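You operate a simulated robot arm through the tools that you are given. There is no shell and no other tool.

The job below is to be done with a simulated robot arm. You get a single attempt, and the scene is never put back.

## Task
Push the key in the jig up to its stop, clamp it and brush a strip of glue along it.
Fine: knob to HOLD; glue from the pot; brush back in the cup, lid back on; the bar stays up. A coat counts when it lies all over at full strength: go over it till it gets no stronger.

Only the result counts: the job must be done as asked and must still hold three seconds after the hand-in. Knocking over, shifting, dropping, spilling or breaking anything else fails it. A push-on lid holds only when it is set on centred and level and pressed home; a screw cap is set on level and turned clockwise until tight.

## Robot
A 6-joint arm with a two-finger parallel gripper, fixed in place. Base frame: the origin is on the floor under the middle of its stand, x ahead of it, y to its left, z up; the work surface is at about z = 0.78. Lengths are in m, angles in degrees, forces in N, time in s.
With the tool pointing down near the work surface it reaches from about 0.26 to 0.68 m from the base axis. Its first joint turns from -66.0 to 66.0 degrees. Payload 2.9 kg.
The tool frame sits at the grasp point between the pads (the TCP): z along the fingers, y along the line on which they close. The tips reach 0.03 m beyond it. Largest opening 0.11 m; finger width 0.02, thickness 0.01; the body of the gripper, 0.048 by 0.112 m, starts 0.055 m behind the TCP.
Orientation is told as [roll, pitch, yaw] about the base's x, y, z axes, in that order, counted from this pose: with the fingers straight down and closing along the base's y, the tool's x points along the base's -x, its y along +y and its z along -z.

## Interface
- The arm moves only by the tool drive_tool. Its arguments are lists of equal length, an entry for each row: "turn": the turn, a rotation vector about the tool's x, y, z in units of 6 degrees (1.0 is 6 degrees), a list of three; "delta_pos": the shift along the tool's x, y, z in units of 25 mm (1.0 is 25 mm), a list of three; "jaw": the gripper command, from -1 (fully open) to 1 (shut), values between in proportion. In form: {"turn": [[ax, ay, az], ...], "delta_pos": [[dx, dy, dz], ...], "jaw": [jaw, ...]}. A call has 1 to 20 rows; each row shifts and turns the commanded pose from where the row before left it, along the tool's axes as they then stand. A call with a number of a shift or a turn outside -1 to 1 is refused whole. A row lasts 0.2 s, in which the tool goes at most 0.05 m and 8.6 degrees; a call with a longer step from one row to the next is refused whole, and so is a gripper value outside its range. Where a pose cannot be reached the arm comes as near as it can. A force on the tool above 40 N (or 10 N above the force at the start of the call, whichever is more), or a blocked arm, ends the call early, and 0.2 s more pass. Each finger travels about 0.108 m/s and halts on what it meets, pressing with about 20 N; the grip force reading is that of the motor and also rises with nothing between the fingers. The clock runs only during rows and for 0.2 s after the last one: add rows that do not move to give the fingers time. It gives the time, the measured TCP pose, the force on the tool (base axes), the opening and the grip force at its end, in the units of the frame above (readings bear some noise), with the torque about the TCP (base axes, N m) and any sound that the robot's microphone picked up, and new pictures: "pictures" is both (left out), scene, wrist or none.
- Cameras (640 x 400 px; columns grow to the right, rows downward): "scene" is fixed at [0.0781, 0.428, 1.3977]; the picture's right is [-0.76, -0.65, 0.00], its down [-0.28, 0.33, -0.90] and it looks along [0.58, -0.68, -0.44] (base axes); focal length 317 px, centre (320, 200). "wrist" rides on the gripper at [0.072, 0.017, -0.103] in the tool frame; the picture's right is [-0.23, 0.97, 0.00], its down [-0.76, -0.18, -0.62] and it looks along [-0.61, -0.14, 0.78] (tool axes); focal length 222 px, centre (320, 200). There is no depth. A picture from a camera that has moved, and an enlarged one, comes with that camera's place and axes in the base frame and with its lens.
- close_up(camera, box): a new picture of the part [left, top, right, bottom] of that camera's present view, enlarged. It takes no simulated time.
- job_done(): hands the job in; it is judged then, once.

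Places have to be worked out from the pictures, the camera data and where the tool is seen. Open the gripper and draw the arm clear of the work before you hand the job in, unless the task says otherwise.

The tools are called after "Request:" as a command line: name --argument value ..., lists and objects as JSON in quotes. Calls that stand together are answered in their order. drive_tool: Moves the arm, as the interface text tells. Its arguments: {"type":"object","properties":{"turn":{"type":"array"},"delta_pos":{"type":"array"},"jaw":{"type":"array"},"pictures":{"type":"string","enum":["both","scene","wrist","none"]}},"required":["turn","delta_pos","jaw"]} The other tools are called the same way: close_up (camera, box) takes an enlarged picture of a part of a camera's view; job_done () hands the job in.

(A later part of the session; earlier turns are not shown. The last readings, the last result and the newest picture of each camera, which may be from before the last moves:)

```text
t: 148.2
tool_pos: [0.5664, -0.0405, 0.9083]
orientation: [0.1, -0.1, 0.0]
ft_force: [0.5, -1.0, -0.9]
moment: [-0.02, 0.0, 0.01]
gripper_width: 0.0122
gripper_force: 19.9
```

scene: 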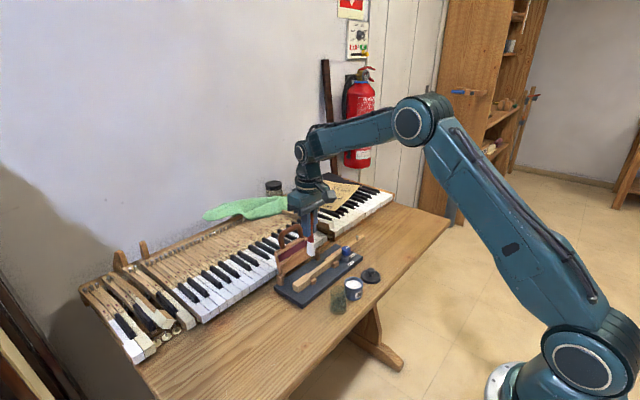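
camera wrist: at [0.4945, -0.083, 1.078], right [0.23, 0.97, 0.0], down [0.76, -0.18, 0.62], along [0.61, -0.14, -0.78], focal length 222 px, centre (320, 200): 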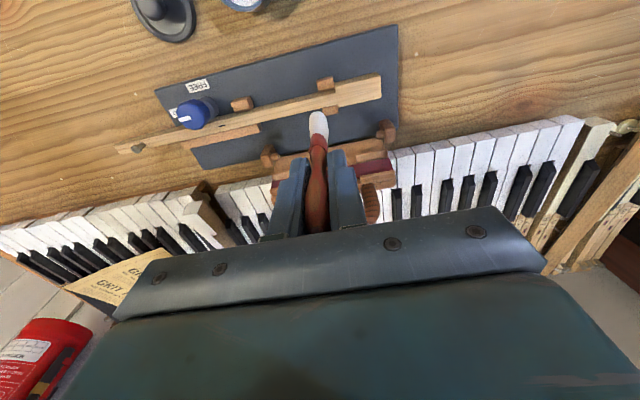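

No contact on that pass. I go back to y≈-0.05 and find the contact height anew with small steps.

Request:
drive_tool --turn '[[0, 0, 0], [0, 0, 0], [0, 0, 0]]' --delta_pos '[[0, -0.4, 0], [0, 0, 0.04], [0, 0, 0]]' --jaw '[1, 1, 1]' --pictures "none"

Request:
drive_tool --turn '[[0, 0, 0], [0, 0, 0]]' --delta_pos '[[0, 0, 0.03], [0, 0, 0]]' --jaw '[1, 1]' --pictures "none"

Request:
close_up --camera "wrist" --box '[240, 70, 400, 170]'

Request:
close_up --camera "scene" --box '[290, 240, 350, 290]'

```text
t: 149.0
tool_pos: [0.5662, -0.0502, 0.9075]
orientation: [0.0, 0.0, -0.1]
ft_force: [-0.7, 0.7, 8.4]
moment: [0.11, 0.13, 0.02]
gripper_width: 0.0119
gripper_force: 19.8
```

```text
t: 149.6
tool_pos: [0.5662, -0.0494, 0.9069]
orientation: [0.0, -0.2, 0.1]
ft_force: [0.7, 1.6, 17.6]
moment: [0.1, -0.04, 0.0]
gripper_width: 0.0119
gripper_force: 20.1
```

```text
4.00 times, centred on (320, 120) of wrist
camera zoom: at [0.4938, -0.0325, 1.0096], right [0.23, 0.97, 0.0], down [0.76, -0.18, 0.63], along [0.61, -0.14, -0.78], focal length 888 px, centre (320, 520)
```

zoom: 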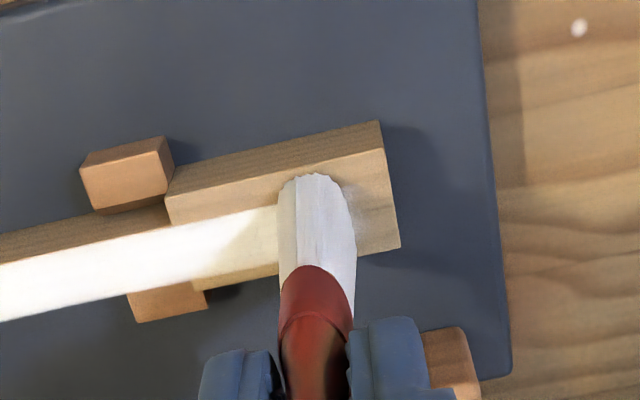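

```text
8.00 times, centred on (320, 265) of scene
camera zoom: at [0.0778, 0.4281, 1.3977], right [-0.76, -0.65, 0.0], down [-0.28, 0.33, -0.9], along [0.58, -0.69, -0.44], focal length 2534 px, centre (320, -320)
```

zoom: 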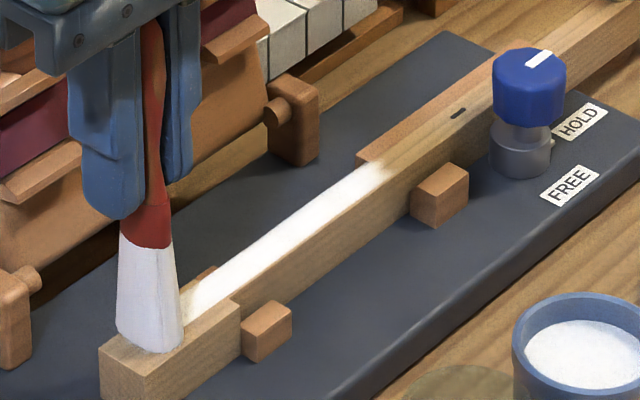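

Contact found again. I ease to about 5 N and make the pass toward -y in shorter parts, correcting the height as needed.

Request:
drive_tool --turn '[[0, 0, 0], [0, 0, 0], [0, 0, 0], [0, 0, 0], [0, 0, 0], [0, 0, 0], [0, 0, 0]]' --delta_pos '[[0, 0.35, -0.035], [0, -0.35, 0], [0, -0.3, 0], [0, -0.3, 0], [0, -0.3, 0], [0, -0.3, 0], [0, 0, 0]]' --jaw '[1, 1, 1, 1, 1, 1, 1]' --pictures "none"

```text
t: 151.2
tool_pos: [0.5667, -0.0812, 0.9075]
orientation: [0.1, -0.1, 0.2]
ft_force: [1.1, 18.4, 18.1]
moment: [1.6, 0.0, -0.12]
gripper_width: 0.0166
gripper_force: 20.3
```

The side force jumped to 18 N and the grip opened to 16.6 mm – the brush has caught or twisted. I look before moving.

Request:
close_up --camera "wrist" --box '[240, 70, 400, 200]'

Request:
close_up --camera "scene" --box '[290, 220, 350, 290]'

```text
3.08 times, centred on (320, 135) of wrist
camera zoom: at [0.4935, -0.0634, 1.01], right [0.22, 0.97, 0.0], down [0.76, -0.18, 0.62], along [0.61, -0.14, -0.78], focal length 684 px, centre (320, 400)
```

zoom: 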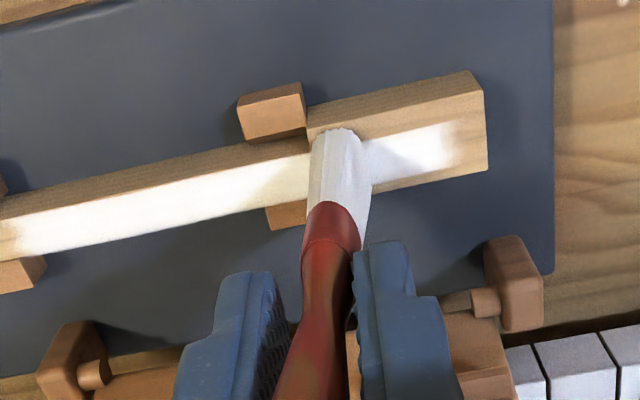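

```text
5.71 times, centred on (320, 255) of scene
camera zoom: at [0.0778, 0.4285, 1.3976], right [-0.76, -0.65, 0.0], down [-0.28, 0.33, -0.9], along [0.58, -0.69, -0.44], focal length 1810 px, centre (320, -114)
```

zoom: 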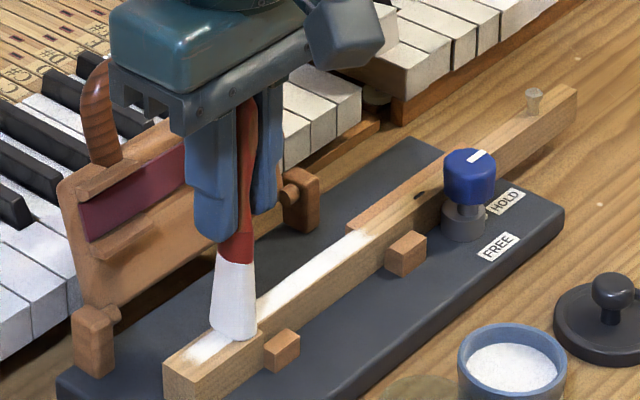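

The brush has tipped a little in the grip with its tip lagging. I lift gently so the pads can realign it, then check.

Request:
drive_tool --turn '[[0, 0, 0], [0, 0, 0], [0, 0, 0], [0, 0, 0]]' --delta_pos '[[0, 0.1, -0.06], [0, 0.1, -0.1], [0, 0, -0.2], [0, 0, 0]]' --jaw '[1, 1, 1, 1]' --pictures "none"

Request:
close_up --camera "wrist" --box '[240, 70, 400, 200]'

Request:
close_up --camera "scene" --box '[290, 220, 350, 290]'

```text
t: 152.2
tool_pos: [0.5647, -0.0766, 0.9172]
orientation: [-0.1, 0.1, -0.1]
ft_force: [-1.0, -0.5, 0.2]
moment: [0.01, -0.01, -0.01]
gripper_width: 0.0122
gripper_force: 19.9
```

```text
3.08 times, centred on (320, 135) of wrist
camera zoom: at [0.4927, -0.0598, 1.0193], right [0.23, 0.97, 0.0], down [0.76, -0.18, 0.62], along [0.61, -0.14, -0.78], focal length 684 px, centre (320, 400)
```

zoom: 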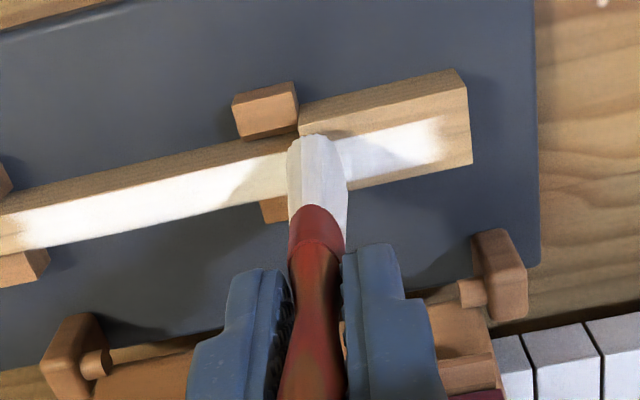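

```text
5.71 times, centred on (320, 255) of scene
camera zoom: at [0.0781, 0.428, 1.3977], right [-0.76, -0.65, 0.0], down [-0.28, 0.33, -0.9], along [0.58, -0.68, -0.44], focal length 1810 px, centre (320, -114)
```

zoom: 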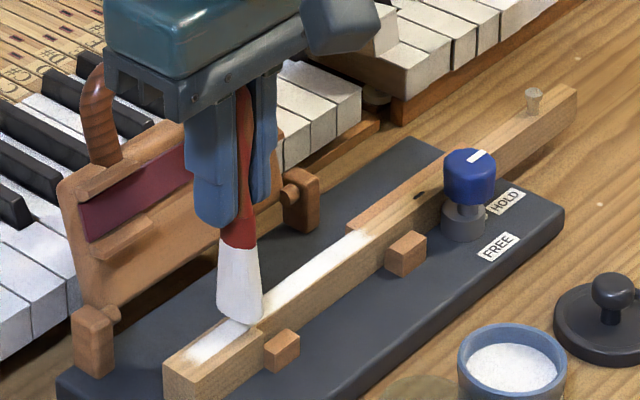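

The brush is straight again (12 mm grip). I lift to the same viewpoint as before to compare the coat.

Request:
drive_tool --turn '[[0, 0, 0], [0, 0, 0], [0, 0, 0], [0, 0, 0], [0, 0, 0]]' --delta_pos '[[0, 0, -0.7], [0, 0.9, -0.7], [0, 0.9, -0.7], [0, 0.9, 0], [0, 0, 0]]' --jaw '[1, 1, 1, 1, 1]' --pictures "none"

Request:
close_up --camera "wrist" --box '[230, 90, 310, 140]'

Request:
close_up --camera "wrist" --box '[160, 110, 240, 160]'

Request:
close_up --camera "scene" --box '[300, 250, 340, 285]'

Request:
close_up --camera "wrist" --box '[180, 80, 380, 200]'

```text
t: 153.4
tool_pos: [0.5647, -0.0073, 0.968]
orientation: [0.0, 0.0, 0.0]
ft_force: [0.8, 0.4, -1.2]
moment: [0.01, -0.01, -0.02]
gripper_width: 0.0122
gripper_force: 20.3
```

```text
8.00 times, centred on (270, 115) of wrist
camera zoom: at [0.4935, 0.011, 1.0721], right [0.23, 0.97, 0.0], down [0.76, -0.18, 0.62], along [0.61, -0.14, -0.78], focal length 1777 px, centre (720, 880)
```

zoom: 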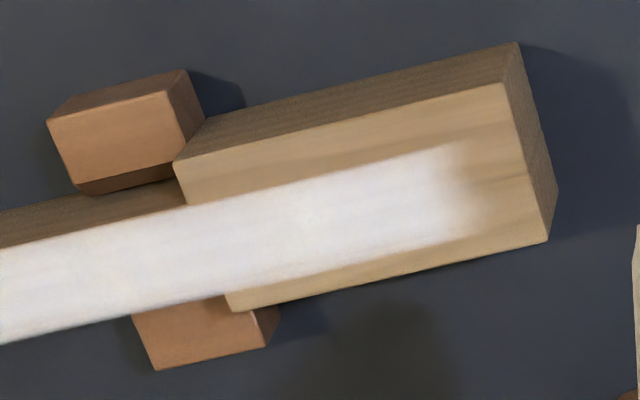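

```text
8.00 times, centred on (200, 135) of wrist
camera zoom: at [0.4935, 0.011, 1.0721], right [0.23, 0.97, 0.0], down [0.76, -0.18, 0.62], along [0.61, -0.14, -0.78], focal length 1777 px, centre (1280, 720)
```

zoom: 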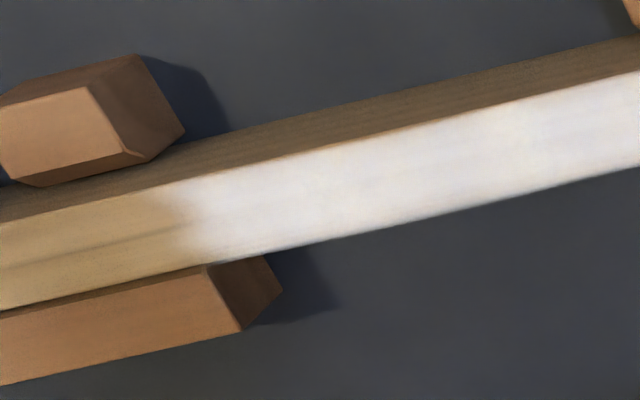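

```text
11.43 times, centred on (320, 268) of scene
camera zoom: at [0.0781, 0.428, 1.3977], right [-0.76, -0.65, 0.0], down [-0.28, 0.33, -0.9], along [0.58, -0.68, -0.44], focal length 3621 px, centre (320, -571)
```

zoom: 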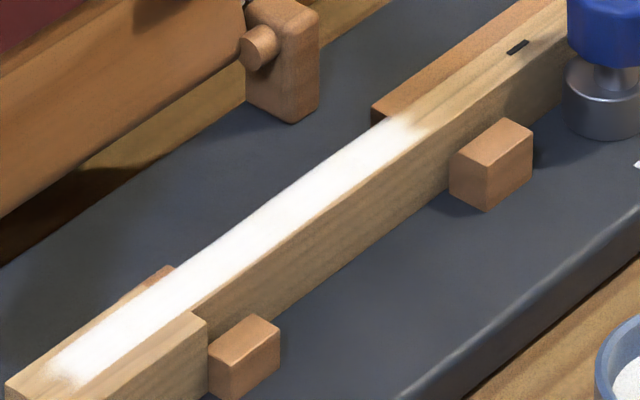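

```text
3.20 times, centred on (280, 140) of wrist
camera zoom: at [0.4935, 0.011, 1.0721], right [0.23, 0.97, 0.0], down [0.76, -0.18, 0.62], along [0.61, -0.14, -0.78], focal length 711 px, centre (448, 392)
```

zoom: 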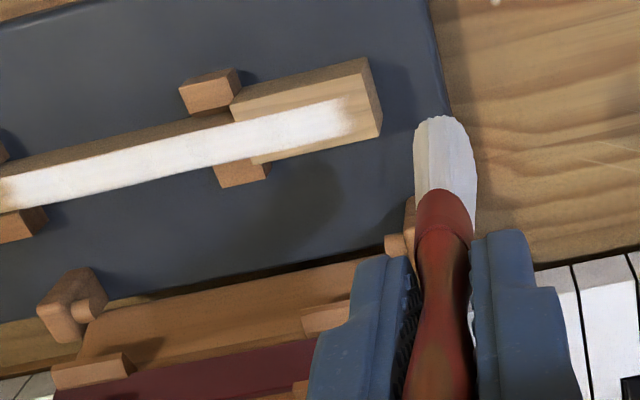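

The coat is identical to before with the brush still full – it is saturated. Now I carry the brush back over the cup (centre ≈(0.447,-0.073)).

Request:
drive_tool --turn '[[0, 0, 0], [0, 0, 0], [0, 0, 0], [0, 0, 0], [0, 0, 0], [0, 0, 0], [0, 0, 0]]' --delta_pos '[[0.77, -0.44, -0.1], [0.77, -0.44, -0.1], [0.77, -0.44, -0.1], [0.77, -0.44, -0.1], [0.77, -0.44, 0], [0.77, -0.44, 0], [0, 0, 0]]' --jaw '[1, 1, 1, 1, 1, 1, 1]'

Request:
close_up --camera "wrist" --box '[260, 70, 380, 160]'

Request:
close_up --camera "scene" --box '[310, 245, 380, 315]'

```text
t: 155.0
tool_pos: [0.4476, -0.075, 0.9762]
orientation: [0.0, -0.1, -0.1]
ft_force: [-0.2, -0.2, -0.3]
moment: [0.01, -0.03, -0.05]
gripper_width: 0.0118
gripper_force: 20.4
camera wrist: at [0.3757, -0.0575, 1.0794], right [0.23, 0.97, 0.0], down [0.76, -0.18, 0.62], along [0.61, -0.14, -0.78], focal length 222 px, centre (320, 200)
```

scene: 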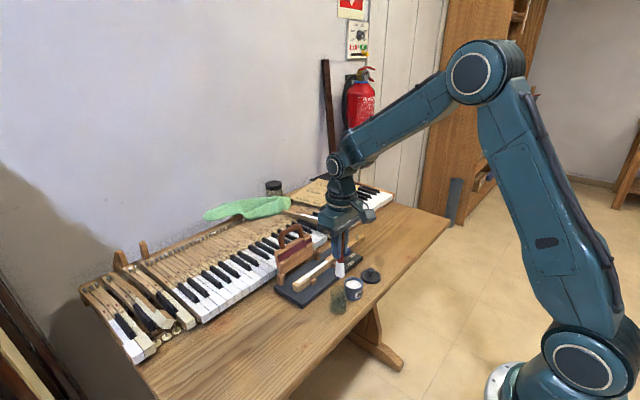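
wrist: 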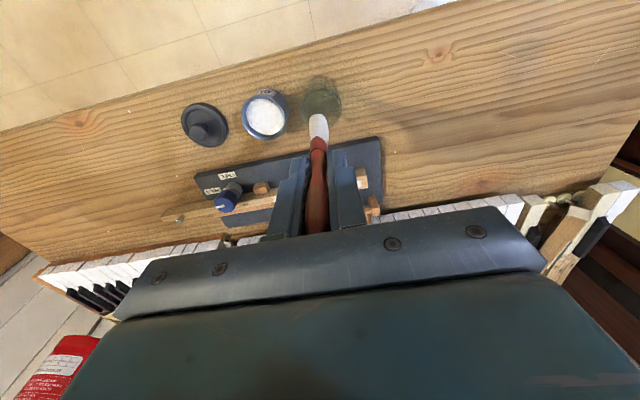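

```text
4.44 times, centred on (320, 115) of wrist
camera zoom: at [0.3757, -0.0575, 1.0794], right [0.23, 0.97, 0.0], down [0.76, -0.18, 0.62], along [0.61, -0.14, -0.78], focal length 987 px, centre (320, 578)
```

zoom: 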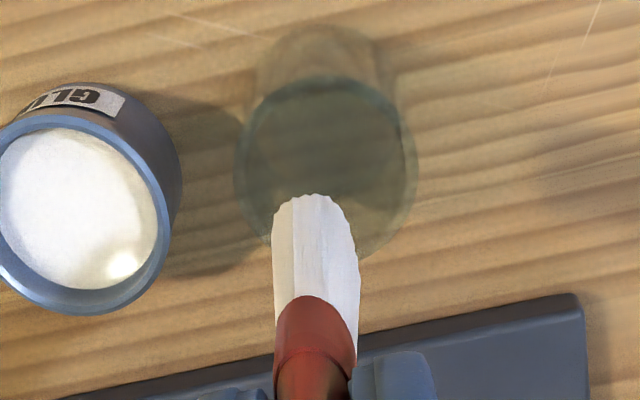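

```text
5.71 times, centred on (345, 280) of scene
camera zoom: at [0.0781, 0.428, 1.3977], right [-0.76, -0.65, 0.0], down [-0.28, 0.33, -0.9], along [0.58, -0.68, -0.44], focal length 1810 px, centre (177, -257)
```

zoom: 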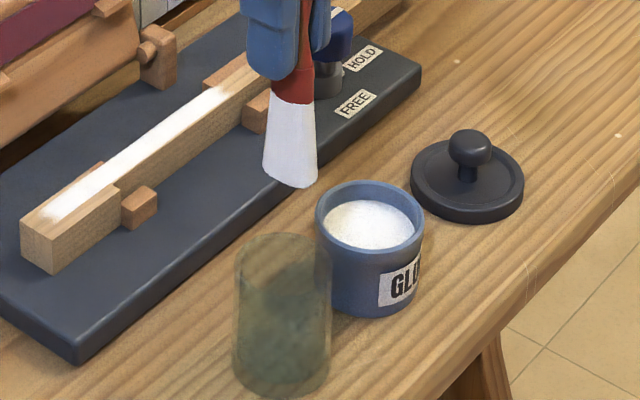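

The brush is at the same attitude as when I pulled it out, only ~6 mm higher in the grip. I align to the original grasp position (0.4475,-0.073) and lower it into the cup.

Request:
drive_tool --turn '[[0, 0, 0], [0, 0, 0], [0, 0, 0], [0, 0, 0], [0, 0, 0]]' --delta_pos '[[0, 0.08, 0.3], [0, 0, 0.5], [0, 0, 0.5], [0, 0, 0.5], [0, 0, 0]]' --jaw '[1, 1, 1, 1, 1]' --pictures "none"

Request:
close_up --camera "wrist" --box '[260, 70, 380, 160]'

Request:
close_up --camera "scene" --box '[310, 245, 380, 315]'

```text
t: 156.2
tool_pos: [0.4491, -0.0723, 0.9319]
orientation: [0.0, -0.1, 0.0]
ft_force: [-0.6, -0.3, -0.2]
moment: [0.03, 0.03, 0.01]
gripper_width: 0.012
gripper_force: 19.9
```

```text
4.44 times, centred on (320, 115) of wrist
camera zoom: at [0.3767, -0.0556, 1.0352], right [0.23, 0.97, 0.0], down [0.76, -0.18, 0.62], along [0.61, -0.14, -0.78], focal length 987 px, centre (320, 578)
```

zoom: 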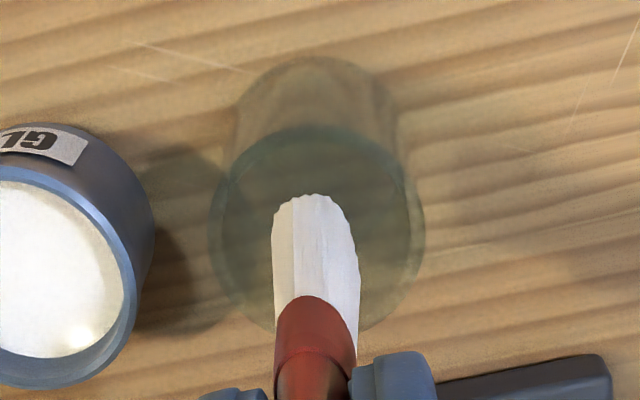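

```text
5.71 times, centred on (345, 280) of scene
camera zoom: at [0.0781, 0.428, 1.3977], right [-0.76, -0.65, 0.0], down [-0.28, 0.33, -0.9], along [0.58, -0.68, -0.44], focal length 1810 px, centre (177, -257)
```

zoom: 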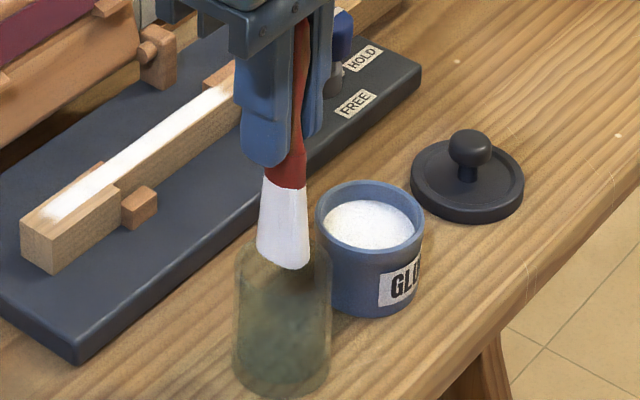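

The tip is centred in the cup mouth by both cameras. I continue down slowly.

Request:
drive_tool --turn '[[0, 0, 0], [0, 0, 0], [0, 0, 0], [0, 0, 0], [0, 0, 0], [0, 0, 0]]' --delta_pos '[[0.03, 0, 0.4], [0, 0, 0.4], [0, 0, 0.4], [0, 0, 0.4], [0, 0, 0.25], [0, 0, 0]]' --jaw '[1, 1, 1, 1, 1, 1]' --pictures "none"

Request:
close_up --camera "wrist" --box '[260, 70, 380, 160]'

Request:
close_up --camera "scene" --box '[310, 245, 380, 315]'

```text
t: 157.6
tool_pos: [0.4473, -0.074, 0.8871]
orientation: [0.1, 0.0, 0.0]
ft_force: [0.1, 0.9, -0.9]
moment: [0.02, 0.02, 0.01]
gripper_width: 0.0123
gripper_force: 20.5
```

```text
4.44 times, centred on (320, 115) of wrist
camera zoom: at [0.3763, -0.0558, 0.9894], right [0.23, 0.97, 0.0], down [0.76, -0.18, 0.62], along [0.61, -0.14, -0.78], focal length 987 px, centre (320, 578)
```

zoom: 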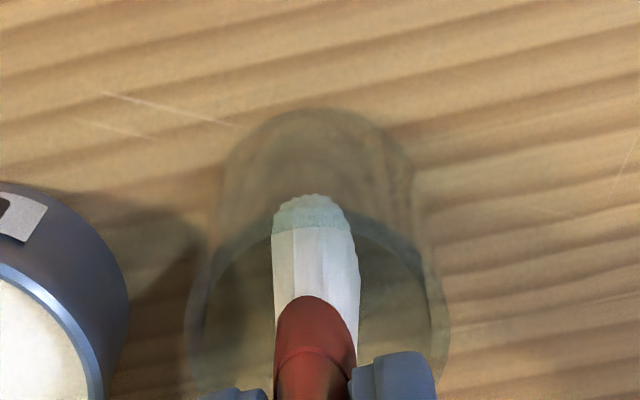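

```text
5.71 times, centred on (345, 280) of scene
camera zoom: at [0.0781, 0.428, 1.3977], right [-0.76, -0.65, 0.0], down [-0.28, 0.33, -0.9], along [0.58, -0.68, -0.44], focal length 1810 px, centre (177, -257)
```

zoom: 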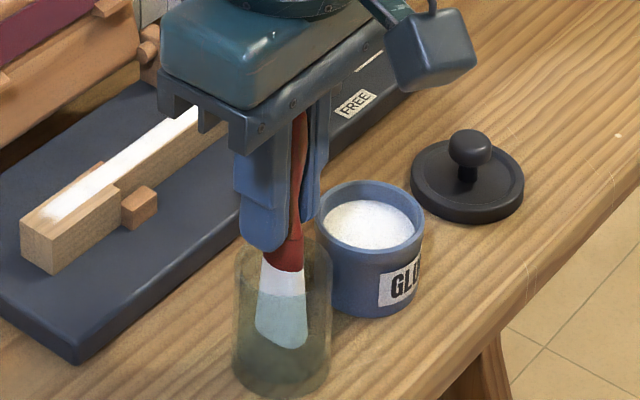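

Brush is inside the cup without touching. I lower in small steps till it stands on the bottom.

Request:
drive_tool --turn '[[0, 0, 0], [0, 0, 0], [0, 0, 0]]' --delta_pos '[[0, 0, 0.1], [0, 0, 0.08], [0, 0, 0]]' --jaw '[1, 1, 1]' --pictures "none"

Request:
drive_tool --turn '[[0, 0, 0], [0, 0, 0]]' --delta_pos '[[0, 0, 0.06], [0, 0, 0]]' --jaw '[1, 1]' --pictures "none"

Request:
close_up --camera "scene" --box '[310, 245, 380, 315]'

```text
t: 158.4
tool_pos: [0.4482, -0.0732, 0.8821]
orientation: [0.0, 0.1, 0.0]
ft_force: [-0.6, -0.1, -0.3]
moment: [0.0, -0.01, 0.0]
gripper_width: 0.0122
gripper_force: 19.9
```

```text
t: 159.0
tool_pos: [0.4485, -0.0718, 0.8803]
orientation: [0.0, -0.1, 0.1]
ft_force: [0.8, 0.2, 0.1]
moment: [0.0, -0.01, 0.01]
gripper_width: 0.0119
gripper_force: 20.2
```

```text
5.71 times, centred on (345, 280) of scene
camera zoom: at [0.0781, 0.428, 1.3977], right [-0.76, -0.65, 0.0], down [-0.28, 0.33, -0.9], along [0.58, -0.68, -0.44], focal length 1810 px, centre (177, -257)
```

zoom: 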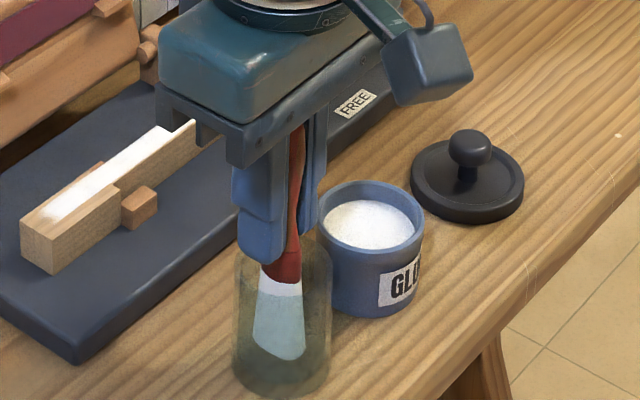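

Request:
drive_tool --turn '[[0, 0, 0], [0, 0, 0]]' --delta_pos '[[0, 0, 0.06], [0, 0, 0]]' --jaw '[1, 1]' --pictures "none"

Request:
drive_tool --turn '[[0, 0, 0], [0, 0, 0]]' --delta_pos '[[0, 0, 0.05], [0, 0, 0]]' --jaw '[1, 1]' --pictures "none"

Request:
close_up --camera "scene" --box '[320, 265, 365, 315]'

Request:
close_up --camera "wrist" --box '[260, 90, 380, 190]'

```text
t: 159.6
tool_pos: [0.4489, -0.0733, 0.8787]
orientation: [0.0, 0.1, 0.0]
ft_force: [0.2, -0.6, -0.2]
moment: [0.01, 0.05, -0.01]
gripper_width: 0.0121
gripper_force: 20.1
```

```text
t: 160.2
tool_pos: [0.4483, -0.072, 0.8769]
orientation: [0.0, 0.0, 0.0]
ft_force: [0.0, 0.0, 0.3]
moment: [0.02, 0.04, 0.02]
gripper_width: 0.0121
gripper_force: 20.5
```

```text
8.00 times, centred on (342, 290) of scene
camera zoom: at [0.0781, 0.428, 1.3977], right [-0.76, -0.65, 0.0], down [-0.28, 0.33, -0.9], along [0.58, -0.68, -0.44], focal length 2534 px, centre (140, -520)
```

zoom: 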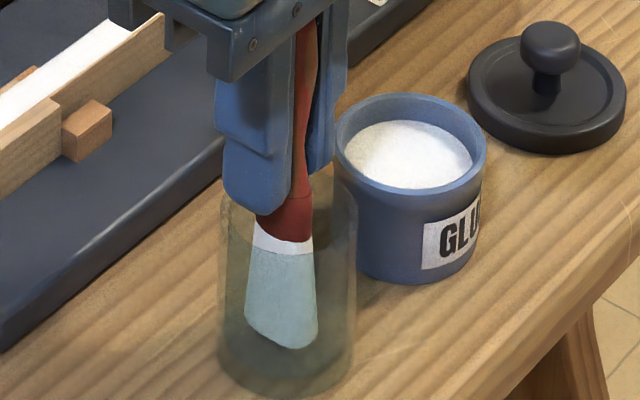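

```text
4.00 times, centred on (320, 140) of wrist
camera zoom: at [0.3772, -0.0549, 0.9807], right [0.23, 0.97, 0.0], down [0.76, -0.18, 0.62], along [0.61, -0.14, -0.78], focal length 888 px, centre (320, 440)
```

zoom: 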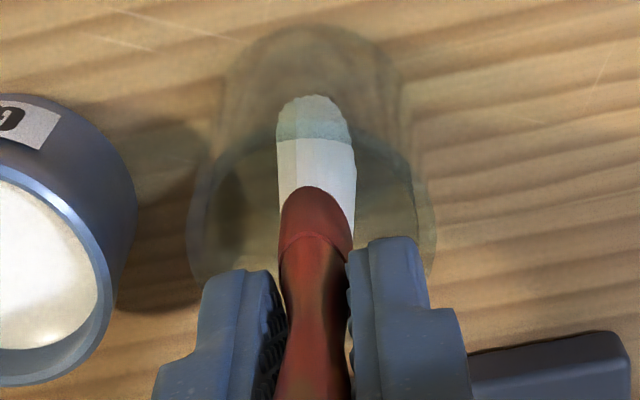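

The bristle end is at the same image height as at the start, so it is practically on the bottom. One more millimetre to feel contact.

Request:
drive_tool --turn '[[0, 0, 0], [0, 0, 0]]' --delta_pos '[[0, 0, 0.05], [0, 0, 0]]' --jaw '[1, 1]' --pictures "none"

```text
t: 160.8
tool_pos: [0.449, -0.0728, 0.8767]
orientation: [0.1, 0.0, -0.1]
ft_force: [-0.1, -0.9, -0.3]
moment: [-0.02, 0.02, -0.02]
gripper_width: 0.012
gripper_force: 20.1
```

Still free by a hair. The finger tips are ≈6 mm above the cup's rim, so I take one more small step.

Request:
drive_tool --turn '[[0, 0, 0], [0, 0, 0]]' --delta_pos '[[0, 0, 0.05], [0, 0, 0]]' --jaw '[1, 1]' --pictures "none"

```text
t: 161.4
tool_pos: [0.4508, -0.0715, 0.8751]
orientation: [0.0, 0.0, 0.1]
ft_force: [0.2, -0.2, 0.1]
moment: [0.03, -0.01, -0.06]
gripper_width: 0.0121
gripper_force: 20.1
```

I release now with a gradual opening and look.

Request:
drive_tool --turn '[[0, 0, 0], [0, 0, 0], [0, 0, 0], [0, 0, 0], [0, 0, 0]]' --delta_pos '[[0, 0, 0], [0, 0, 0], [0, 0, 0], [0, 0, 0], [0, 0, 0]]' --jaw '[0.78, 0.72, 0.65, 0.58, 0.55]' --pictures "none"

Request:
close_up --camera "scene" --box '[320, 250, 370, 315]'

Request:
close_up --camera "wrist" --box '[260, 90, 380, 190]'

```text
t: 162.6
tool_pos: [0.4499, -0.0708, 0.8754]
orientation: [0.0, 0.0, 0.0]
ft_force: [-0.6, 1.2, -1.0]
moment: [-0.01, -0.01, 0.0]
gripper_width: 0.0247
gripper_force: 0.1
```

```text
6.15 times, centred on (345, 282) of scene
camera zoom: at [0.0781, 0.428, 1.3977], right [-0.76, -0.65, 0.0], down [-0.28, 0.33, -0.9], along [0.58, -0.68, -0.44], focal length 1950 px, centre (166, -308)
```

zoom: 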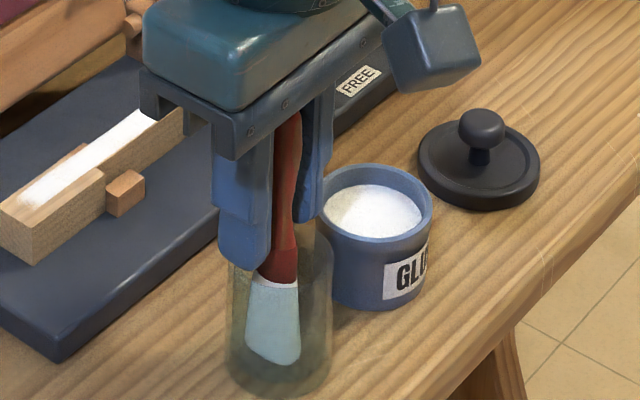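

```text
4.00 times, centred on (320, 140) of wrist
camera zoom: at [0.3776, -0.0541, 0.9788], right [0.23, 0.97, 0.0], down [0.76, -0.18, 0.62], along [0.61, -0.14, -0.78], focal length 888 px, centre (320, 440)
```

zoom: 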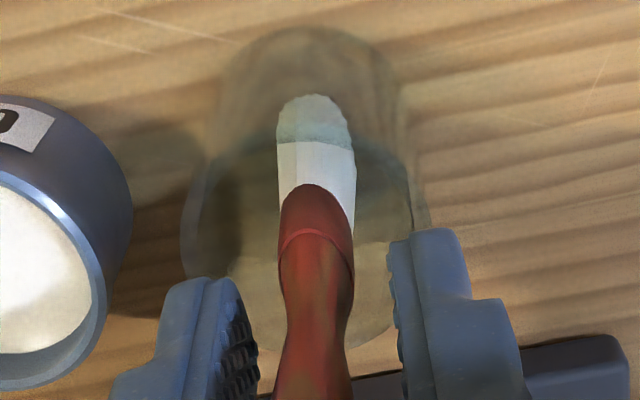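

The brush stands by itself in the cup. I open a little more and rise straight up.

Request:
drive_tool --turn '[[0, 0, 0], [0, 0, 0], [0, 0, 0], [0, 0, 0], [0, 0, 0], [0, 0, 0], [0, 0, 0], [0, 0, 0], [0, 0, 0]]' --delta_pos '[[0, 0, -0.1], [0, 0, -0.3], [0, 0, -0.6], [0, 0, -0.8], [0, 0, -0.8], [0, 0, -0.8], [0, 0, -0.8], [0, 0, -0.8], [0, 0, 0]]' --jaw '[0.45, 0.4, 0.35, 0.3, 0.3, 0.3, 0.3, 0.3, 0.3]'

Request:
close_up --camera "scene" --box '[310, 250, 390, 315]'

Request:
close_up --camera "wrist" --box '[220, 60, 420, 190]'

```text
t: 164.6
tool_pos: [0.4479, -0.0716, 1.0017]
orientation: [0.0, 0.0, 0.1]
ft_force: [-0.5, 0.8, 0.2]
moment: [0.02, -0.01, -0.01]
gripper_width: 0.0385
gripper_force: 0.0
camera wrist: at [0.3764, -0.0542, 1.1046], right [0.23, 0.97, 0.0], down [0.76, -0.18, 0.62], along [0.61, -0.14, -0.78], focal length 222 px, centre (320, 200)
```

scene: 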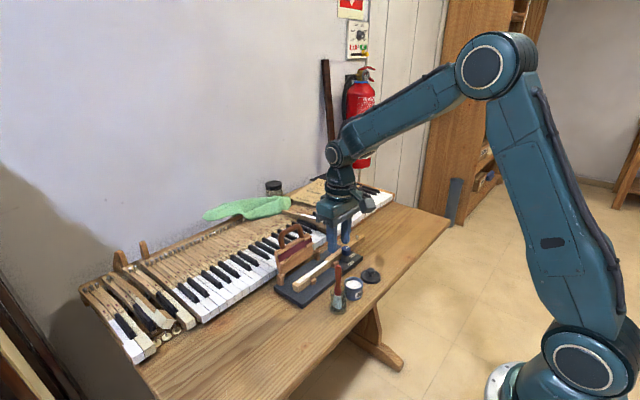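
wrist: 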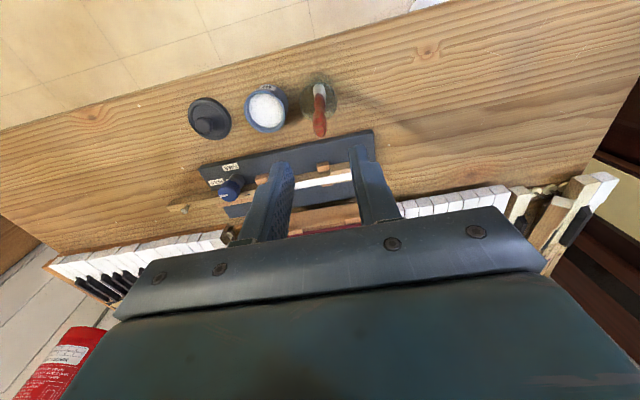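

```text
6.15 times, centred on (350, 282) of scene
camera zoom: at [0.0781, 0.428, 1.3977], right [-0.76, -0.65, 0.0], down [-0.28, 0.33, -0.9], along [0.58, -0.68, -0.44], focal length 1950 px, centre (135, -308)
```

zoom: 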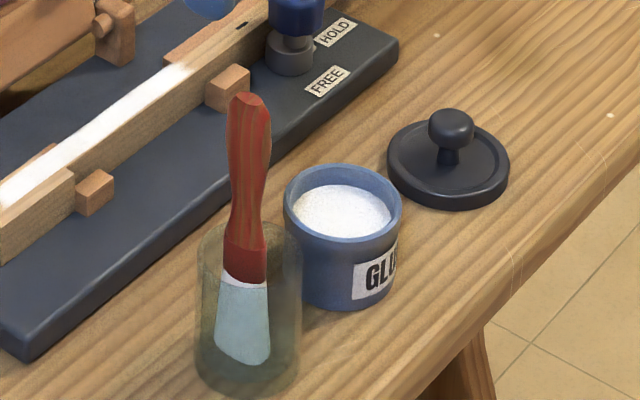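

```text
3.08 times, centred on (320, 125) of wrist
camera zoom: at [0.3764, -0.0542, 1.1046], right [0.23, 0.97, 0.0], down [0.76, -0.18, 0.62], along [0.61, -0.14, -0.78], focal length 684 px, centre (320, 431)
```

zoom: 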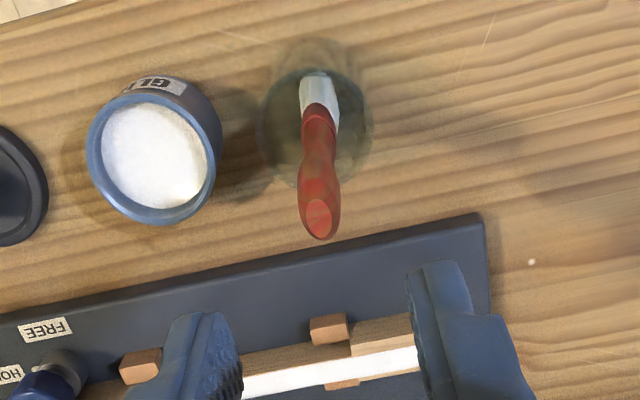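

Brush is back, standing in the cup. Now the lid: I move above it (0.4455,-0.2327) and turn to yaw 90, as when I set it down.

Request:
drive_tool --turn '[[0, 0, 0], [0, 0, 0], [0, 0, 0], [0, 0, 0], [0, 0, 0], [0, 0, 0], [0, 0, 0], [0, 0, 0]]' --delta_pos '[[0, -0.92, 0], [0, -0.92, 0], [0, -0.92, 0], [0, -0.92, 0], [0, -0.92, 0], [0, -0.92, 0], [0.1, -0.92, 0], [0, 0, 0]]' --jaw '[0.1, 0.1, 0.1, 0.1, 0.1, 0.1, 0.1, 0.1]' --pictures "none"

Request:
drive_tool --turn '[[0, 0, -1], [0, 0, -1], [0, 0, -1], [0, 0, -1], [0, 0, -1], [0, 0, -1], [0, 0, -1], [0, 0, -1], [0, 0, -1], [0, 0, -1], [0, 0, -1], [0, 0, -1], [0, 0, -1], [0, 0, -1], [0, 0, -1], [0, 0, 0]]' --delta_pos '[[0, 0, 0], [0, 0, 0], [0, 0, 0], [0, 0, 0], [0, 0, 0], [0, 0, 0], [0, 0, 0], [0, 0, 0], [0, 0, 0], [0, 0, 0], [0, 0, 0], [0, 0, 0], [0, 0, 0], [0, 0, 0], [0, 0, 0], [0, 0, 0]]' --jaw '[0.1, 0.1, 0.1, 0.1, 0.1, 0.1, 0.1, 0.1, 0.1, 0.1, 0.1, 0.1, 0.1, 0.1, 0.1, 0.1]'

Request:
close_up --camera "wrist" --box '[240, 60, 400, 180]'

```text
t: 166.4
tool_pos: [0.4464, -0.2329, 1.0006]
orientation: [-0.1, 0.1, 0.0]
ft_force: [-0.4, 0.6, 0.1]
moment: [0.01, 0.04, 0.02]
gripper_width: 0.0496
gripper_force: 0.2
```

```text
t: 169.8
tool_pos: [0.447, -0.2324, 1.0008]
orientation: [0.0, 0.1, 90.1]
ft_force: [-0.2, 0.5, 0.0]
moment: [0.0, -0.02, 0.0]
gripper_width: 0.0495
gripper_force: 0.1
camera wrist: at [0.4306, -0.3049, 1.1041], right [-0.97, 0.23, 0.0], down [0.18, 0.76, 0.62], along [0.14, 0.61, -0.78], focal length 222 px, centre (320, 200)
```

scene: 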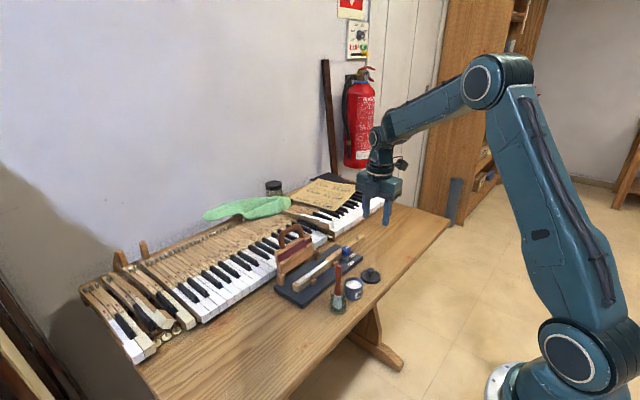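
wrist: 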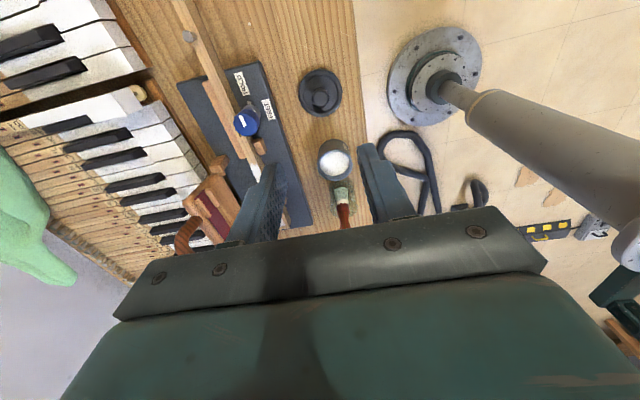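

```text
3.33 times, centred on (320, 120) of wrist
camera zoom: at [0.4306, -0.3049, 1.1041], right [-0.97, 0.23, 0.0], down [0.18, 0.76, 0.62], along [0.14, 0.61, -0.78], focal length 740 px, centre (320, 467)
```

zoom: 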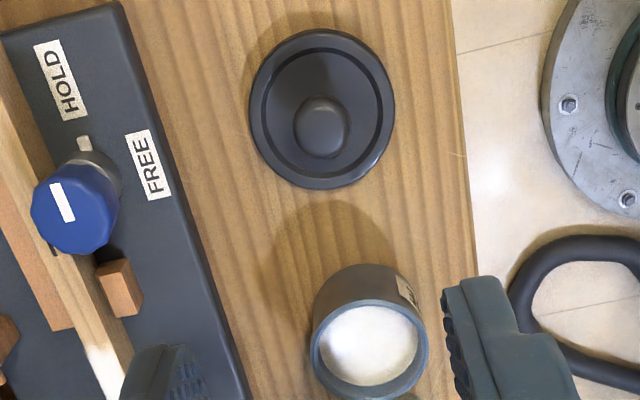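

The lid knob lies on the tool axis. I descend to above it and re-check.

Request:
drive_tool --turn '[[0, 0, 0], [0, 0, 0], [0, 0, 0], [0, 0, 0], [0, 0, 0], [0, 0, 0], [0, 0, 0]]' --delta_pos '[[0, 0.04, 0.9], [0, 0, 0.9], [0, 0, 0.9], [0, 0, 0.9], [0, 0, 0.9], [0, 0, 0.7], [0, 0, 0]]' --jaw '[0.1, 0.1, 0.1, 0.1, 0.1, 0.1, 0.1]' --pictures "none"

Request:
close_up --camera "wrist" --box '[240, 80, 400, 200]'

Request:
close_up --camera "scene" --box '[335, 235, 405, 300]'

```text
t: 171.4
tool_pos: [0.4455, -0.232, 0.8711]
orientation: [0.0, 0.0, 90.0]
ft_force: [-0.7, 0.8, 1.5]
moment: [0.04, -0.03, 0.0]
gripper_width: 0.0495
gripper_force: 0.0
```

```text
3.33 times, centred on (320, 140) of wrist
camera zoom: at [0.4286, -0.3035, 0.9744], right [-0.97, 0.23, 0.0], down [0.18, 0.76, 0.62], along [0.14, 0.61, -0.78], focal length 740 px, centre (320, 400)
```

zoom: 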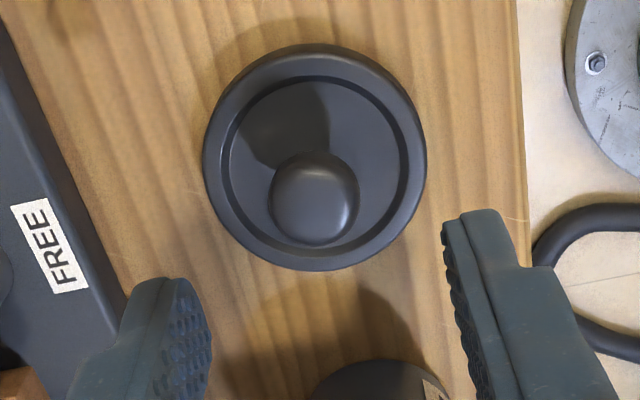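

```text
6.15 times, centred on (370, 268) of scene
camera zoom: at [0.0781, 0.428, 1.3977], right [-0.76, -0.65, 0.0], down [-0.28, 0.33, -0.9], along [0.58, -0.68, -0.44], focal length 1950 px, centre (12, -215)
```

zoom: 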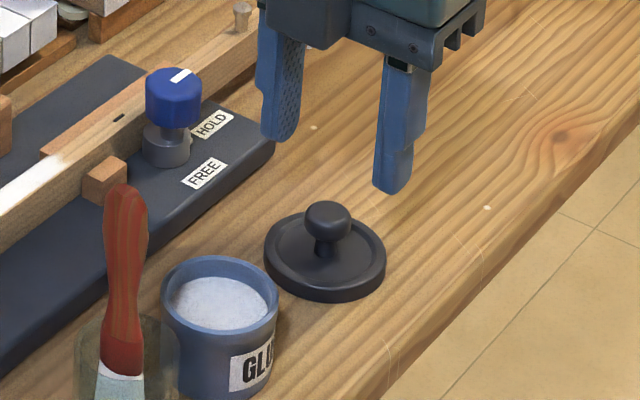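

Matches the earlier grasp view within a millimetre; I nudge 0.7 mm toward -y and lower to the same grip height (0.8265).

Request:
drive_tool --turn '[[0, 0, 0], [0, 0, 0], [0, 0, 0], [0, 0, 0], [0, 0, 0]]' --delta_pos '[[0.03, 0, 0.6], [0, 0, 0.6], [0, 0, 0.4], [0, 0, 0.15], [0, 0, 0]]' --jaw '[0.1, 0.1, 0.1, 0.1, 0.1]' --pictures "none"

Request:
close_up --camera "wrist" --box '[260, 120, 380, 200]'

Request:
close_up --camera "scene" --box '[335, 235, 405, 300]'

```text
t: 172.6
tool_pos: [0.4461, -0.2333, 0.8262]
orientation: [0.0, 0.0, 90.1]
ft_force: [0.0, -0.6, -0.2]
moment: [0.03, 0.01, 0.02]
gripper_width: 0.0497
gripper_force: 0.2
```

```text
5.00 times, centred on (320, 160) of wrist
camera zoom: at [0.4297, -0.3052, 0.9301], right [-0.97, 0.23, 0.0], down [0.18, 0.76, 0.62], along [0.14, 0.61, -0.78], focal length 1111 px, centre (320, 400)
```

zoom: 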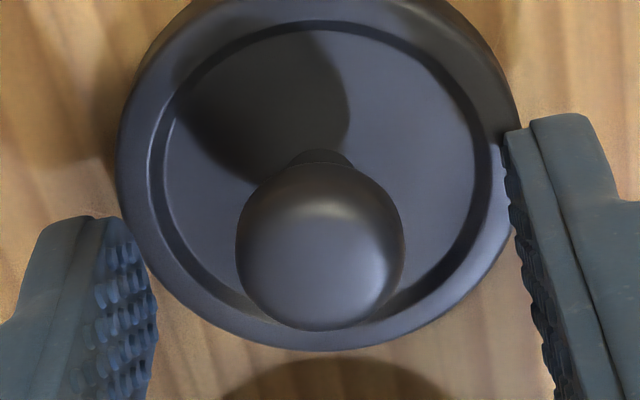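

```text
6.15 times, centred on (370, 268) of scene
camera zoom: at [0.0781, 0.428, 1.3977], right [-0.76, -0.65, 0.0], down [-0.28, 0.33, -0.9], along [0.58, -0.68, -0.44], focal length 1950 px, centre (12, -215)
```

zoom: 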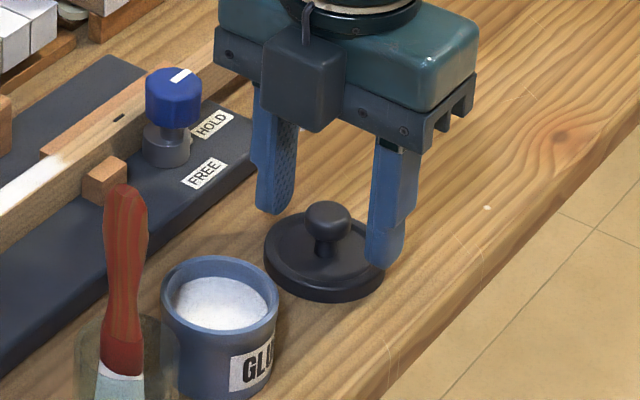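

The view is virtually identical to the first grasp. I close on the lid knob.

Request:
drive_tool --turn '[[0, 0, 0], [0, 0, 0], [0, 0, 0]]' --delta_pos '[[0, 0, 0], [0, 0, 0], [0, 0, 0]]' --jaw '[1, 1, 1]' --pictures "none"

Request:
drive_tool --turn '[[0, 0, 0], [0, 0, 0], [0, 0, 0], [0, 0, 0], [0, 0, 0], [0, 0, 0], [0, 0, 0]]' --delta_pos '[[0, 0, -0.2], [0, 0, -0.6], [0, 0, -0.8], [0, 0, -0.8], [0, 0, -0.8], [0, 0, -0.6], [0, 0, 0]]' --jaw '[1, 1, 1, 1, 1, 1, 1]' --pictures "none"

Request:
close_up --camera "scene" --box '[335, 235, 405, 300]'

Request:
close_up --camera "wrist" --box '[220, 80, 420, 205]'

```text
t: 173.4
tool_pos: [0.4459, -0.2335, 0.8271]
orientation: [-0.1, 0.0, 90.0]
ft_force: [0.2, 0.0, -0.2]
moment: [0.03, -0.05, -0.02]
gripper_width: 0.0196
gripper_force: 20.0
```

```text
t: 175.0
tool_pos: [0.4468, -0.2342, 0.9229]
orientation: [0.1, -0.1, 90.0]
ft_force: [0.1, 0.0, 0.2]
moment: [-0.01, 0.0, 0.02]
gripper_width: 0.02
gripper_force: 20.0
```

```text
6.15 times, centred on (370, 268) of scene
camera zoom: at [0.0781, 0.428, 1.3977], right [-0.76, -0.65, 0.0], down [-0.28, 0.33, -0.9], along [0.58, -0.68, -0.44], focal length 1950 px, centre (12, -215)
```

zoom: 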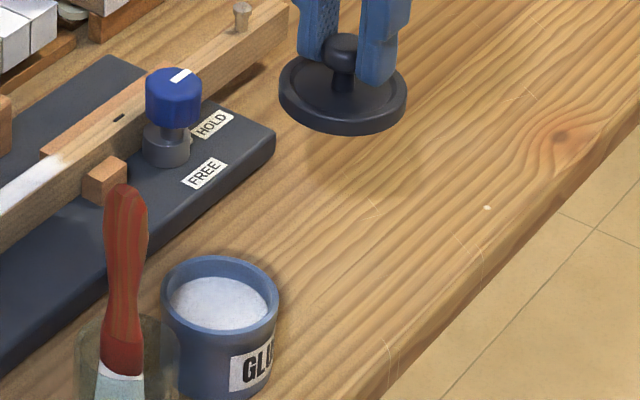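

```text
3.20 times, centred on (320, 142) of wrist
camera zoom: at [0.429, -0.3068, 1.0248], right [-0.97, 0.23, 0.0], down [0.18, 0.76, 0.62], along [0.14, 0.61, -0.78], focal length 711 px, centre (320, 384)
```

zoom: 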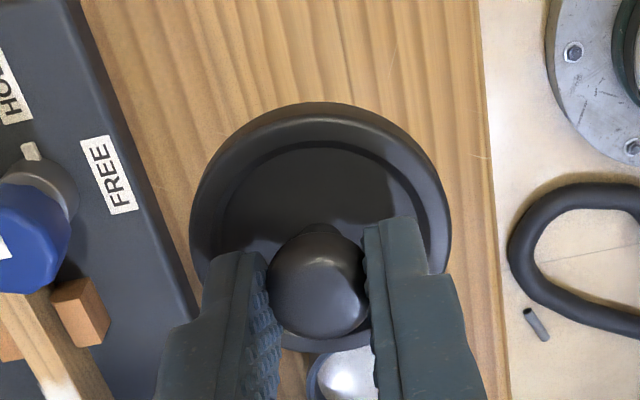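

Lid held level as before. I carry it back toward +y over the pot (TCP y≈-0.141).

Request:
drive_tool --turn '[[0, 0, 0], [0, 0, 0], [0, 0, 0], [0, 0, 0], [0, 0, 0], [0, 0, 0]]' --delta_pos '[[-0.8, 0, 0], [-0.8, 0, 0], [-0.8, 0, 0], [-0.8, 0, 0], [-0.5, 0, 0], [0, 0, 0]]' --jaw '[1, 1, 1, 1, 1, 1]' --pictures "none"

Request:
close_up --camera "scene" --box '[325, 235, 395, 305]'

Request:
close_up --camera "wrist" --box '[220, 80, 420, 205]'

```text
t: 176.4
tool_pos: [0.4458, -0.1416, 0.9218]
orientation: [-0.1, 0.0, 90.0]
ft_force: [-0.9, 0.8, 0.2]
moment: [-0.02, -0.01, 0.01]
gripper_width: 0.0199
gripper_force: 19.9
```

```text
5.71 times, centred on (360, 270) of scene
camera zoom: at [0.0781, 0.428, 1.3977], right [-0.76, -0.65, 0.0], down [-0.28, 0.33, -0.9], along [0.58, -0.68, -0.44], focal length 1810 px, centre (91, -200)
```

zoom: 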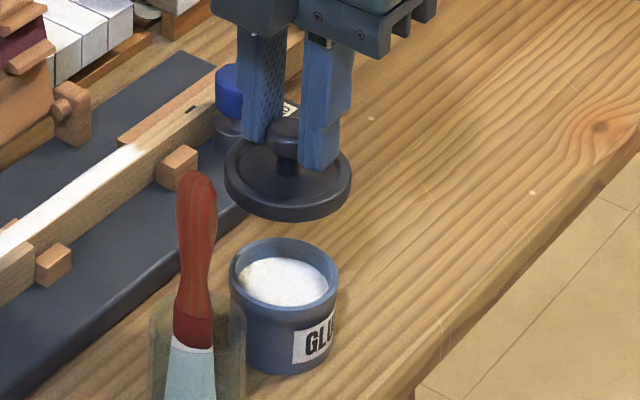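

```text
3.20 times, centred on (320, 142) of wrist
camera zoom: at [0.4298, -0.2125, 1.0248], right [-0.97, 0.23, 0.0], down [0.18, 0.76, 0.62], along [0.14, 0.61, -0.78], focal length 711 px, centre (320, 384)
```

zoom: 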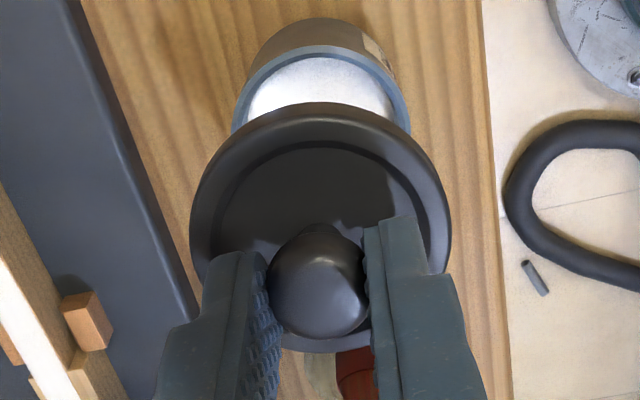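

Alignment matches the picture taken right after the lid came off. I lower to just above the seat.

Request:
drive_tool --turn '[[0, 0, 0], [0, 0, 0], [0, 0, 0], [0, 0, 0], [0, 0, 0], [0, 0, 0]]' --delta_pos '[[0, 0, 0.5], [0, 0, 0.5], [0, 0, 0.5], [0, 0, 0.35], [0, 0, 0.2], [0, 0, 0]]' --jaw '[1, 1, 1, 1, 1, 1]' --pictures "none"

Request:
close_up --camera "scene" --box '[335, 255, 375, 300]'

Request:
close_up --camera "wrist" --box '[220, 80, 420, 205]'

```text
t: 177.8
tool_pos: [0.4456, -0.1418, 0.8699]
orientation: [0.1, 0.0, 90.0]
ft_force: [0.3, -0.2, -0.2]
moment: [-0.01, 0.02, 0.01]
gripper_width: 0.0197
gripper_force: 19.7
```

```text
8.89 times, centred on (355, 278) of scene
camera zoom: at [0.0781, 0.428, 1.3977], right [-0.76, -0.65, 0.0], down [-0.28, 0.33, -0.9], along [0.58, -0.68, -0.44], focal length 2816 px, centre (9, -489)
```

zoom: 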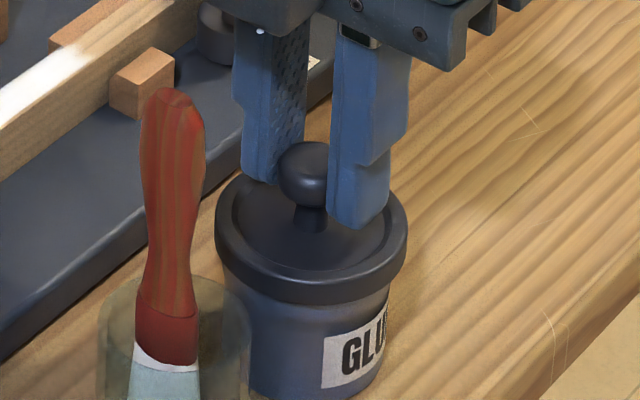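

```text
3.20 times, centred on (320, 142) of wrist
camera zoom: at [0.429, -0.2141, 0.9735], right [-0.97, 0.23, 0.0], down [0.18, 0.76, 0.62], along [0.14, 0.61, -0.78], focal length 711 px, centre (320, 384)
```

zoom: 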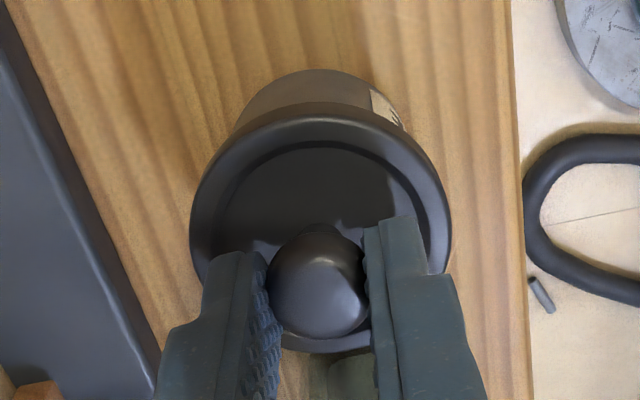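

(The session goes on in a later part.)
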